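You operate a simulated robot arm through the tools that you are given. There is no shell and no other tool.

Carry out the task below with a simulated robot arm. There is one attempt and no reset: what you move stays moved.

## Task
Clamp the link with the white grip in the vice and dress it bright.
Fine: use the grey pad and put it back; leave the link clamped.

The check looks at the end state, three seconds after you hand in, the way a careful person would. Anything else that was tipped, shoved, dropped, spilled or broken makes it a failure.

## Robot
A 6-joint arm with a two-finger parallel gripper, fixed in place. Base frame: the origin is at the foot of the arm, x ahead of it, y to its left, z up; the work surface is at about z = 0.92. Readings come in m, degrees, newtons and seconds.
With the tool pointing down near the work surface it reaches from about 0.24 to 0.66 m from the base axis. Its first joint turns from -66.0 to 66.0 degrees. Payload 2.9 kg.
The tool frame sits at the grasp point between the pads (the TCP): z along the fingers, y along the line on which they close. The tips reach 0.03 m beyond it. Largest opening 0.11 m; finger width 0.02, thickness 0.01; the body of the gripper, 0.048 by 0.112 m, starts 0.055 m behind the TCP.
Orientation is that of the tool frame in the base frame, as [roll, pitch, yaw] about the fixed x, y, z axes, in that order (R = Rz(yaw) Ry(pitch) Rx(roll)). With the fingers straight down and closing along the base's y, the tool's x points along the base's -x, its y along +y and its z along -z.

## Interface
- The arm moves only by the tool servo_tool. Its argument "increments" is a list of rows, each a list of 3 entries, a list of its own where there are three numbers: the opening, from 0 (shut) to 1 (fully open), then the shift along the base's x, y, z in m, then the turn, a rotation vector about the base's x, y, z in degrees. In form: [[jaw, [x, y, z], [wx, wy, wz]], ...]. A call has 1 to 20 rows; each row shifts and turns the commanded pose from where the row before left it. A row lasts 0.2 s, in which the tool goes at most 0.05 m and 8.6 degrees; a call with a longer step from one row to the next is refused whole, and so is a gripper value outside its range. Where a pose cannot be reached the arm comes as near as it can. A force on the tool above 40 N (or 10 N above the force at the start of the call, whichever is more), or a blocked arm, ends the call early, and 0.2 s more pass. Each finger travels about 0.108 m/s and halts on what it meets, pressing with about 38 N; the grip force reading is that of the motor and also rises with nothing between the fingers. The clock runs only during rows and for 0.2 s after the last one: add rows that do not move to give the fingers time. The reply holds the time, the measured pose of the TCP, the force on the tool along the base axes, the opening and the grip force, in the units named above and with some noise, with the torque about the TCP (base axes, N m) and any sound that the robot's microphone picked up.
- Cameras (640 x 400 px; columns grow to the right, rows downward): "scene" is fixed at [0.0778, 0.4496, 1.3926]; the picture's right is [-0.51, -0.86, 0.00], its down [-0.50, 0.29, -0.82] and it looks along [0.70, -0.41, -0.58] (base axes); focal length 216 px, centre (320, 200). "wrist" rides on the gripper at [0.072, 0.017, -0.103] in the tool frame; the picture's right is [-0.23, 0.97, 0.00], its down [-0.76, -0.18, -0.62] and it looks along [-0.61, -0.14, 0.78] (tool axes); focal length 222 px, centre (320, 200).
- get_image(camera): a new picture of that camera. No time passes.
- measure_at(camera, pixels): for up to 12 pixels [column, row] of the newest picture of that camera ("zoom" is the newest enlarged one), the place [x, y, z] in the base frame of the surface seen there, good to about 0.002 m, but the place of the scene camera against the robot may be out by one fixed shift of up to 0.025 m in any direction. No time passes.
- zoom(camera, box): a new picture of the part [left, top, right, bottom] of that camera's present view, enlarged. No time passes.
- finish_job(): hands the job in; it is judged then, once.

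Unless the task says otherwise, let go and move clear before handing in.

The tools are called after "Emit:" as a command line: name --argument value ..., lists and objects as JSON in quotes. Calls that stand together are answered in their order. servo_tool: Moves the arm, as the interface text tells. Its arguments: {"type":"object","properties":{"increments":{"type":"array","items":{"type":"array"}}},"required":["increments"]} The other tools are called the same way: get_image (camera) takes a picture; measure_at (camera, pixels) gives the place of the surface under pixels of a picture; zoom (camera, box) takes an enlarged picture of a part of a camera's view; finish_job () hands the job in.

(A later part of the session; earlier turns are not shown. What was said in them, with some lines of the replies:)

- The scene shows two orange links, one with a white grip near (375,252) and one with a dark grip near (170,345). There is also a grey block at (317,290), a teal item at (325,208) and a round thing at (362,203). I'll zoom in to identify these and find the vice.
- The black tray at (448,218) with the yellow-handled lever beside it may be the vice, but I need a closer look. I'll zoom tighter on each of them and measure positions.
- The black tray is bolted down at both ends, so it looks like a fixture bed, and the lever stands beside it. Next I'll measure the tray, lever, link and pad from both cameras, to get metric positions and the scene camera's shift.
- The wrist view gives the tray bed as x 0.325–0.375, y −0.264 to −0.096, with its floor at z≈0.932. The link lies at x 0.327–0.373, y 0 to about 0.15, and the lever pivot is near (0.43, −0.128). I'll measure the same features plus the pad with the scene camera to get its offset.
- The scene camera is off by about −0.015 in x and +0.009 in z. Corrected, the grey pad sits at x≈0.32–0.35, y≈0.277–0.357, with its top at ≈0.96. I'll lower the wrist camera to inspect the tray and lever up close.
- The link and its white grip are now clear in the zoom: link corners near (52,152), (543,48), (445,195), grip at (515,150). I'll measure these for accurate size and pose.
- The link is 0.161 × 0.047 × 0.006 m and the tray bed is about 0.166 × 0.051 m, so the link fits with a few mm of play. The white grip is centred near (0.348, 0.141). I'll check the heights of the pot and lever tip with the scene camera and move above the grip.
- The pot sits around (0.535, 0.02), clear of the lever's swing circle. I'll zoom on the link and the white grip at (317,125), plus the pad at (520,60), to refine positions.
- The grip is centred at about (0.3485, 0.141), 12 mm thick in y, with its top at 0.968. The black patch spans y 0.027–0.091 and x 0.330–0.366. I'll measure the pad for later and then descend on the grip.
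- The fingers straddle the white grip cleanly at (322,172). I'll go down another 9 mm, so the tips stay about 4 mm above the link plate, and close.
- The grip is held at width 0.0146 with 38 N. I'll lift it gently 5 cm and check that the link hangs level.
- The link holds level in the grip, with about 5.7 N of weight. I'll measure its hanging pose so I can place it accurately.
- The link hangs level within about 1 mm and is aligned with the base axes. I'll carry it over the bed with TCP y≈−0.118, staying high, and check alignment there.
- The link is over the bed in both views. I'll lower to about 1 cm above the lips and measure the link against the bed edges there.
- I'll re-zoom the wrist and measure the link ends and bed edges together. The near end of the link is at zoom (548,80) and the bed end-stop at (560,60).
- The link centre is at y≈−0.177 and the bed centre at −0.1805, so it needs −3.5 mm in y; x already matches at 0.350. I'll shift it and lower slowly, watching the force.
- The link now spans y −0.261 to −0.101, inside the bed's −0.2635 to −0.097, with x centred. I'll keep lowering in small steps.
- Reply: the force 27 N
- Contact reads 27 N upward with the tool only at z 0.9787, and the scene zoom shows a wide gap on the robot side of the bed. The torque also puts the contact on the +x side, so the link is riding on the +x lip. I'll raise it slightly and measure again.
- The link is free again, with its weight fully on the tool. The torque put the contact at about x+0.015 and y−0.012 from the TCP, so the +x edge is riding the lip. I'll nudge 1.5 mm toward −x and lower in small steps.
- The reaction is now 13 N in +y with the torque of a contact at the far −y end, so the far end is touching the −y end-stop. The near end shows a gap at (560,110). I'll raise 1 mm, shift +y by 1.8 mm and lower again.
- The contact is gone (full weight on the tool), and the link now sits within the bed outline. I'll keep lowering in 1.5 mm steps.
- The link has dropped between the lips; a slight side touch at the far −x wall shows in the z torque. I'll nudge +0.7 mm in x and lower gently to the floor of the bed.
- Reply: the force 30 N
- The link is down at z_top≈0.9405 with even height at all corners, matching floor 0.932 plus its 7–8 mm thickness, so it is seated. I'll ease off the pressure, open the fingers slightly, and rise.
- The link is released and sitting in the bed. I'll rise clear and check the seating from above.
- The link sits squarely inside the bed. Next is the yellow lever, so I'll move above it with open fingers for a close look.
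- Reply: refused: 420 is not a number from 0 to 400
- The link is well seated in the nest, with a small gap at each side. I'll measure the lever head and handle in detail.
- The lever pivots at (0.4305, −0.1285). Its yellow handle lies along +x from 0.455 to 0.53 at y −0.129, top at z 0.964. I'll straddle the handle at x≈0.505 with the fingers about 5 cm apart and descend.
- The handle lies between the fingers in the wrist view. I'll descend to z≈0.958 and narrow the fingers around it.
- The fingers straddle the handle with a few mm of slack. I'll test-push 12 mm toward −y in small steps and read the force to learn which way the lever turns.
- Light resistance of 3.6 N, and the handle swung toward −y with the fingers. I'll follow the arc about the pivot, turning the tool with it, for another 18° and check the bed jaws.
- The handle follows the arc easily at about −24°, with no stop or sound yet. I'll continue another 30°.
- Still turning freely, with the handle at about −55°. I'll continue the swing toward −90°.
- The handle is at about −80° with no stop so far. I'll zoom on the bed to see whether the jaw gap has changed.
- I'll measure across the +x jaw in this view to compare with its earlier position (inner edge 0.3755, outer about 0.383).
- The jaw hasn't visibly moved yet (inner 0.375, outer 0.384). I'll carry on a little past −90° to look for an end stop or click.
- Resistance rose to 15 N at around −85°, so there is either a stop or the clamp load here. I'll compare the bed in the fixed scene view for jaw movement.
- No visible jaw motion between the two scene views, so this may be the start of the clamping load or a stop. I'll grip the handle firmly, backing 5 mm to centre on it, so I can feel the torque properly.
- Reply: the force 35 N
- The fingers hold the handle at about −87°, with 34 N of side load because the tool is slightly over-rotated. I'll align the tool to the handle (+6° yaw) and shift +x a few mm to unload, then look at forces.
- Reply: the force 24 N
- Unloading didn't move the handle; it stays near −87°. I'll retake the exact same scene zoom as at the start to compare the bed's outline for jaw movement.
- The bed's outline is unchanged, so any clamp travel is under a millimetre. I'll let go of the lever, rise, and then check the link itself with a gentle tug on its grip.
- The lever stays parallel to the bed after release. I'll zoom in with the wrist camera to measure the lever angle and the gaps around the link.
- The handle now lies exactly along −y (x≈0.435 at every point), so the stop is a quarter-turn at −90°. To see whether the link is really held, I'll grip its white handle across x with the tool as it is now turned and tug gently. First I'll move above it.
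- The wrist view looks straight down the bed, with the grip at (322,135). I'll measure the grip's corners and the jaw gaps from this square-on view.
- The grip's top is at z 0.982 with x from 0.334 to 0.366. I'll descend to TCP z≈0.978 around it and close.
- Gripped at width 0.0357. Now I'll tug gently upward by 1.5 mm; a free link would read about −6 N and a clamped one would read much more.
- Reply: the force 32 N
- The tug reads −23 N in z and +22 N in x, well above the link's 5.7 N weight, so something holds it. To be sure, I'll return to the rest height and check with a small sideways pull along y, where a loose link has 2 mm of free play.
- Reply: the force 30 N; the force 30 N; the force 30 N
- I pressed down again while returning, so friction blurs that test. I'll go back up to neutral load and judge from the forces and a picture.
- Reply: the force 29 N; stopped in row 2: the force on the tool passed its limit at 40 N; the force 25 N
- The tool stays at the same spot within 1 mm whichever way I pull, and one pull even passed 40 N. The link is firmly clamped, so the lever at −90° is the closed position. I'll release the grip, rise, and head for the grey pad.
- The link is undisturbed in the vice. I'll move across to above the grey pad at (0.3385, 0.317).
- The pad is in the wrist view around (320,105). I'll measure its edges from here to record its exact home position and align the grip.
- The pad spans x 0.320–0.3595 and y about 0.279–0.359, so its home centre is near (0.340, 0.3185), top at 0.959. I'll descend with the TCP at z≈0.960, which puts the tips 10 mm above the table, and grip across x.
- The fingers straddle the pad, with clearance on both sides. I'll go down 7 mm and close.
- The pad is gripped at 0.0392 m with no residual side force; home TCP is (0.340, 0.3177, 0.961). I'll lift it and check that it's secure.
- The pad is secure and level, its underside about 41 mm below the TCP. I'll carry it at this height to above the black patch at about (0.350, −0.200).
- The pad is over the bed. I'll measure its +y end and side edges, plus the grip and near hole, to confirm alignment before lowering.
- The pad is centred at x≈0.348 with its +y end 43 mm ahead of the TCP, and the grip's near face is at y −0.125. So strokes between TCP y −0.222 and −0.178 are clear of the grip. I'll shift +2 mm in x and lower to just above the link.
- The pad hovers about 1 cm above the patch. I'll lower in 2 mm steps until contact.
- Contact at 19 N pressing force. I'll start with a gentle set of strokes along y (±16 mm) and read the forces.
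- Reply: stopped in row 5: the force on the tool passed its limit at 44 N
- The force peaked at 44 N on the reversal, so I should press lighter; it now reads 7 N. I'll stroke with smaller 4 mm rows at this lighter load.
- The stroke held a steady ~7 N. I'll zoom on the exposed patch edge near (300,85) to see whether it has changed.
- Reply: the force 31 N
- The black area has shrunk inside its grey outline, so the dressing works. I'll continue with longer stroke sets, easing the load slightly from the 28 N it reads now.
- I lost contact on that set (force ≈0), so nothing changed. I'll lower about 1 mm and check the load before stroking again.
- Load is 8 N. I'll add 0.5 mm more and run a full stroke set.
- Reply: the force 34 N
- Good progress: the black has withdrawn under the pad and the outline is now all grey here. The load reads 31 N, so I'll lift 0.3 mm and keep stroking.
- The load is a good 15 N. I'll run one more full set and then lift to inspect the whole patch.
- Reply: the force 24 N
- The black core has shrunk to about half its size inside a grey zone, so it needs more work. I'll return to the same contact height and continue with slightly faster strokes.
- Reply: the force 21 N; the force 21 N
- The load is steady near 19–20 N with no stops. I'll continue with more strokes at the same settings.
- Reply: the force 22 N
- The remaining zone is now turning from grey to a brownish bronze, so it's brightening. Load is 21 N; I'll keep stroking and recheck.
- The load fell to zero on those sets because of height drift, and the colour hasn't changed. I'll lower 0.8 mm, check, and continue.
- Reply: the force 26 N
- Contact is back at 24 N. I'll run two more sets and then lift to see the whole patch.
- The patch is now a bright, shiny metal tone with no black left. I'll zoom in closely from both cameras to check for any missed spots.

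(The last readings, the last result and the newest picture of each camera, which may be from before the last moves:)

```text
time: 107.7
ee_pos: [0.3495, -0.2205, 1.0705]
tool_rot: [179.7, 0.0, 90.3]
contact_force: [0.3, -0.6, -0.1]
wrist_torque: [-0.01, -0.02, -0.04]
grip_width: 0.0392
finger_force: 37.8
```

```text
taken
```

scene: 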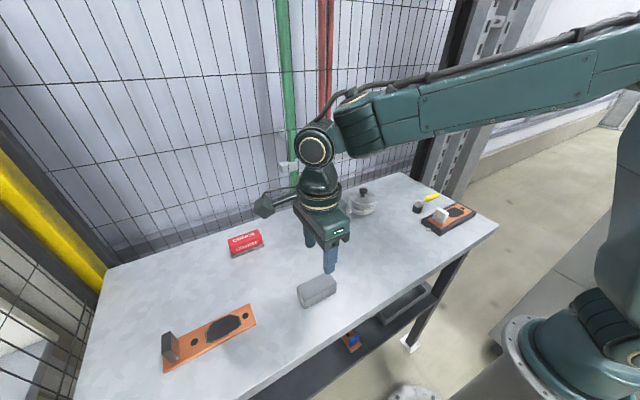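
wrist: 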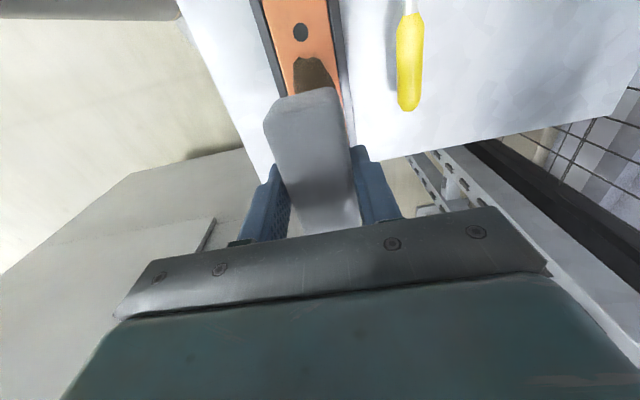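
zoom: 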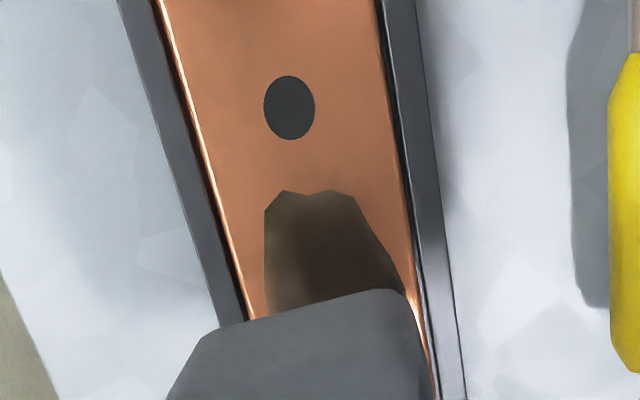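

The patch is now mirror-bright, with only reflections and no dark residue. I'll carry the pad back toward home and look again from mid-way with the view unobstructed.

Emit:
servo_tool --increments '[[0, [0, 0.02, 0.002], [0, 0, 0]], [0, [0, 0.035, 0], [0, 0, 0]], [0, [0, 0.04, 0], [0, 0, 0]], [0, [0, 0.04, 0], [0, 0, 0]], [0, [0, 0.04, 0], [0, 0, 0]], [0, [0, 0.04, 0], [0, 0, 0]], [0, [0, 0.04, 0], [0, 0, 0]], [0, [0, 0.04, 0], [0, 0, 0]], [0, [-0.001, 0.04, 0], [0, 0, 0]], [0, [-0.001, 0.04, 0], [0, 0, 0]], [0, [-0.001, 0.04, 0], [0, 0, 0]], [0, [-0.002, 0.04, 0], [0, 0, 0]], [0, [-0.002, 0.04, 0], [0, 0, 0]], [0, [-0.002, 0.03, 0], [0, 0, 0]], [0, [0, 0.013, 0], [0, 0, 0]], [0, [0, 0, 0], [0, 0, 0]]]'

Emit:
get_image --camera "scene"

Emit:
zoom --camera "scene" --box '[410, 180, 506, 240]'

Emit:
zoom --camera "scene" --box '[438, 200, 478, 225]'

Emit:
get_image --camera "wrist"

```text
time: 111.1
ee_pos: [0.339, 0.3173, 1.0727]
tool_rot: [179.7, -0.1, 90.2]
contact_force: [-0.3, -0.3, 0.4]
wrist_torque: [-0.03, 0.01, 0.01]
grip_width: 0.039
finger_force: 37.7
```

```text
taken
```

scene: 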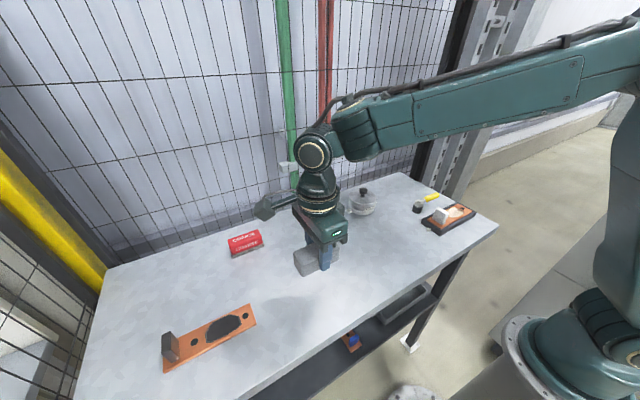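

```text
6.67 times, centred on (458, 210) of scene
```

zoom: 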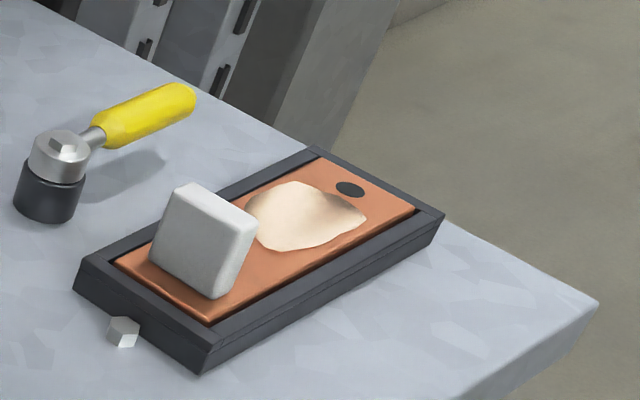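

```text
16.00 times, centred on (458, 212) of scene
```

zoom: 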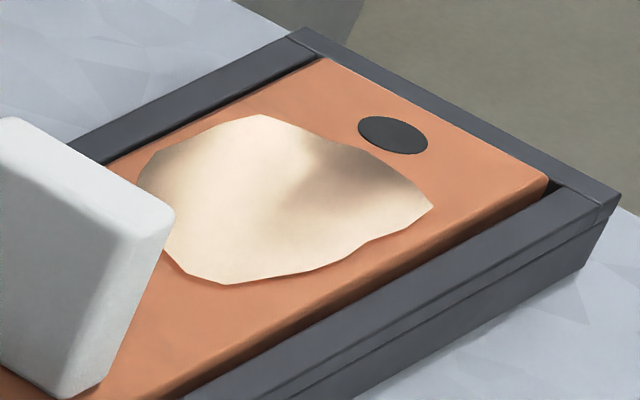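

```text
taken
```

wrist: 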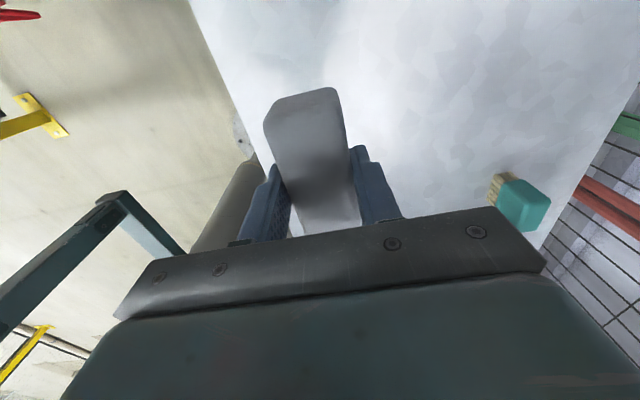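

The patch is uniformly bright with only smooth reflections, so the dressing is done. The pad is over its home spot (0.339, 0.317); I'll lower to just above the table.

Emit:
servo_tool --increments '[[0, [0.001, 0.0005, -0.03], [0, 0, -0.2]], [0, [0, 0, -0.035], [0, 0, 0]], [0, [0, 0, -0.025], [0, 0, 0]], [0, [0, 0, -0.015], [0, 0, 0]], [0, [0, 0, 0], [0, 0, 0]]]'

Emit:
zoom --camera "scene" --box '[250, 220, 410, 320]'

```text
time: 112.3
ee_pos: [0.3406, 0.3197, 0.9684]
tool_rot: [179.7, -0.1, 90.1]
contact_force: [0.5, -0.5, -0.4]
wrist_torque: [-0.02, 0.03, 0.01]
grip_width: 0.0389
finger_force: 37.8
```

```text
4.00 times, centred on (330, 270) of scene
```

zoom: 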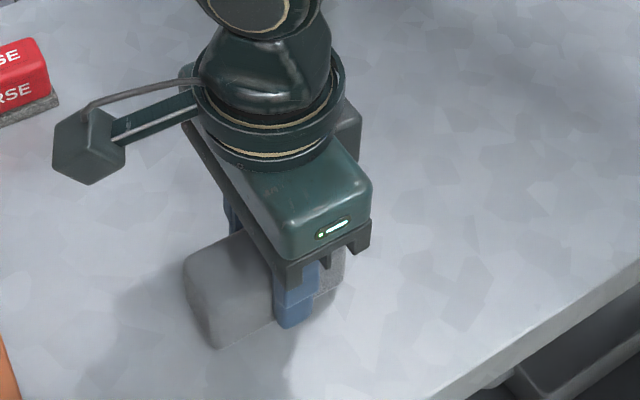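

The pad is about 8 mm above the table. I'll lower in small steps until light contact.

Emit:
servo_tool --increments '[[0, [0, -0.001, -0.003], [0, 0, 0]], [0, [0, 0, -0.002], [0, 0, 0]], [0, [0, 0, -0.0015], [0, 0, 0]], [0, [0, 0, 0], [0, 0, 0]]]'

```text
time: 113.3
ee_pos: [0.3432, 0.318, 0.9599]
tool_rot: [179.7, -0.1, 90.1]
contact_force: [0.2, -0.6, -0.4]
wrist_torque: [-0.01, 0.03, 0.02]
grip_width: 0.039
finger_force: 37.6
```

Emit:
servo_tool --increments '[[0, [0, 0, -0.001], [0, 0, 0]], [0, [0, 0, -0.001], [0, 0, 0]], [0, [0, 0, 0], [0, 0, 0]]]'

Emit:
zoom --camera "scene" --box '[280, 250, 360, 310]'

```text
time: 114.1
ee_pos: [0.3432, 0.3166, 0.9588]
tool_rot: [179.7, -0.1, 90.1]
contact_force: [-0.2, -0.7, -1.3]
wrist_torque: [0.01, 0.02, 0.01]
grip_width: 0.0393
finger_force: 38.4
```

```text
6.67 times, centred on (320, 280) of scene
```

zoom: 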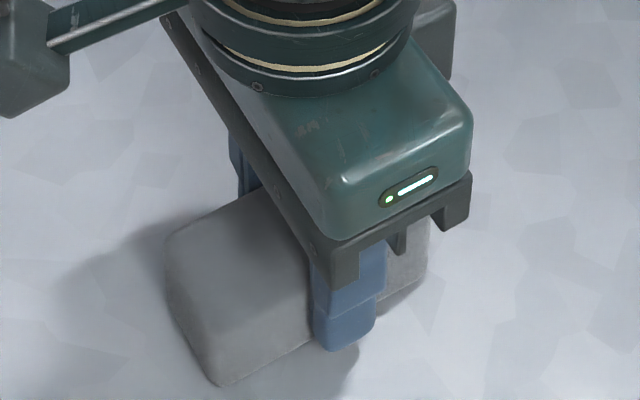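

No contact yet, as the pad crept up slightly in the fingers while rubbing. I'll correct x by −3 mm and keep lowering gently.

Emit:
servo_tool --increments '[[0, [-0.003, 0.001, 0], [0, 0, 0]], [0, [0, 0, -0.001], [0, 0, 0]], [0, [0, 0, -0.001], [0, 0, 0]], [0, [0, 0, 0], [0, 0, 0]]]'

```text
time: 115.1
ee_pos: [0.3403, 0.3183, 0.9586]
tool_rot: [179.8, -0.2, 90.1]
contact_force: [-8.6, -4.6, 19.7]
wrist_torque: [-0.4, 0.54, 0.01]
grip_width: 0.0394
finger_force: 37.6
```

The pad is on the table, with 20 N contact at (0.340, 0.318). I'll ease up 0.8 mm, open the fingers, and rise straight up.

Emit:
servo_tool --increments '[[0, [0, 0, 0.0008], [0, 0, 0]], [0.4, [0, 0, 0], [0, 0, 0]], [0.45, [0, 0, 0], [0, 0, 0]], [0.55, [0, 0, 0], [0, 0, 0]], [0.6, [0, 0, 0], [0, 0, 0]], [0.6, [0, 0, 0.02], [0, 0, 0]], [0.6, [0, 0, 0.04], [0, 0, 0]], [0.6, [0, 0, 0.04], [0, 0, 0]], [0.6, [0, 0, 0.02], [0, 0, 0]], [0.6, [0, 0, 0], [0, 0, 0]]]'

Emit:
get_image --camera "wrist"

Emit:
get_image --camera "scene"

```text
time: 117.3
ee_pos: [0.3378, 0.3162, 1.0785]
tool_rot: [179.7, -0.2, 90.0]
contact_force: [-1.0, 1.0, 0.4]
wrist_torque: [-0.04, 0.05, -0.01]
grip_width: 0.066
finger_force: 0.1
```

```text
taken
```

wrist: 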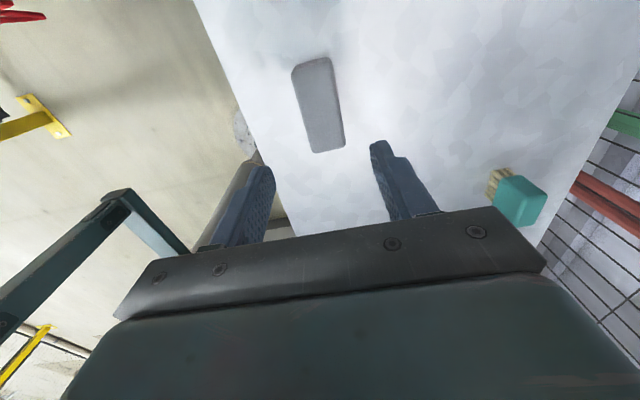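

```text
taken
```

scene: 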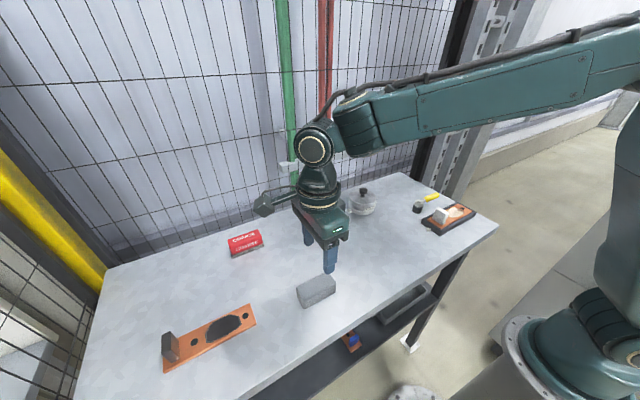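

The pad stands flat and free at its home place in the scene at (316,290). I'll compare with the exact start zoom and check the vice area once more.

Emit:
zoom --camera "scene" --box '[280, 260, 360, 310]'

Emit:
zoom --camera "scene" --box '[300, 170, 500, 295]'

Emit:
zoom --camera "scene" --box '[418, 195, 482, 235]'

```text
8.00 times, centred on (320, 285) of scene
```

zoom: 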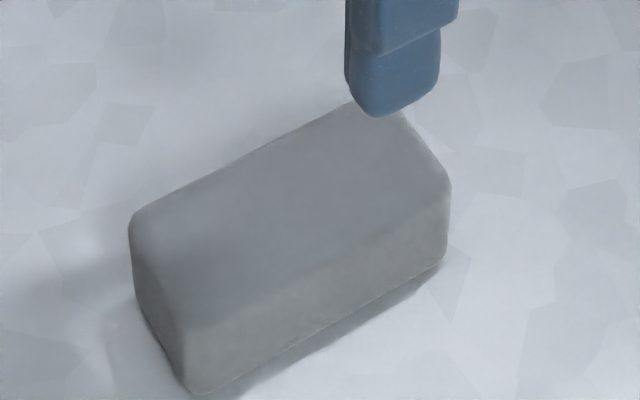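

```text
3.20 times, centred on (400, 232) of scene
```

zoom: 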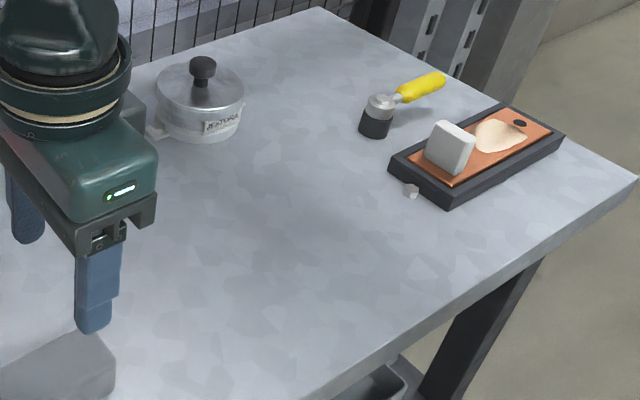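

```text
10.00 times, centred on (450, 215) of scene
```

zoom: 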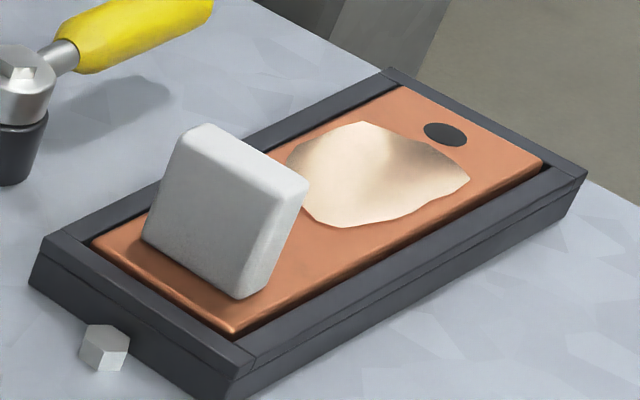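

The pad matches its starting place within about 2 mm. The link sits clamped and bright with the lever closed, and the pot, brush, red block and other link are untouched. I'll move the arm further up and clear before handing in.

Emit:
servo_tool --increments '[[0.6, [0, 0, 0.04], [0, 0, 0]], [0.6, [0, -0.02, 0.04], [0, 0, 0]], [0.6, [0, -0.03, 0.03], [0, 0, 0]], [0.6, [0, -0.03, 0.02], [0, 0, 0]], [0.6, [0, 0, 0], [0, 0, 0]]]'

Emit:
get_image --camera "scene"

```text
time: 118.5
ee_pos: [0.34, 0.2366, 1.2086]
tool_rot: [179.7, -0.1, 90.1]
contact_force: [-1.5, 0.3, -0.5]
wrist_torque: [0.05, 0.01, 0.02]
grip_width: 0.0658
finger_force: 0.1
```

```text
taken
```

scene: 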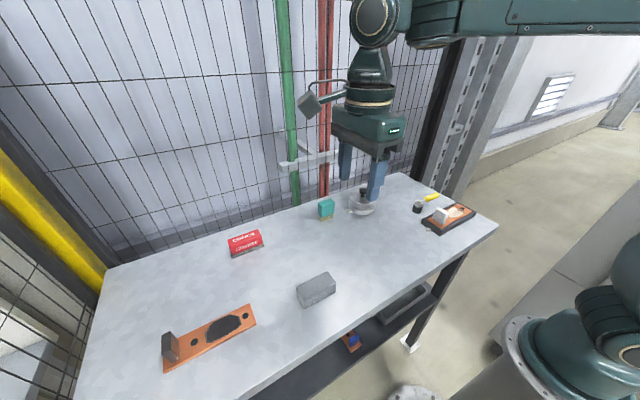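

The final picture shows the pad back home at (316,290), the link clamped and bright at (448,215), and everything else in place. The arm is well clear, so I'm handing in.

Emit:
finish_job

```text
The job is handed in.
```

The white-gripped link is clamped in the vice and its black patch is now bright metal. I've handed the job in; no verdict has come back yet.

- **Clamping:** I seated the link in the vice bed and turned the yellow lever a quarter turn to its stop. No jaw movement was visible, so I tested the hold by pulling on the grip. The link didn't move, and one pull passed the 40 N force limit.
- **Dressing:** I used only the grey pad, in strokes along the patch. The last close-up showed no black left.
- **Pad:** it is back within about 2 mm of where it started, flat on the table.
- **Everything else:** the other links, red block, brush and pot look untouched. The lever is left in the closed position, and the arm is open and well clear.
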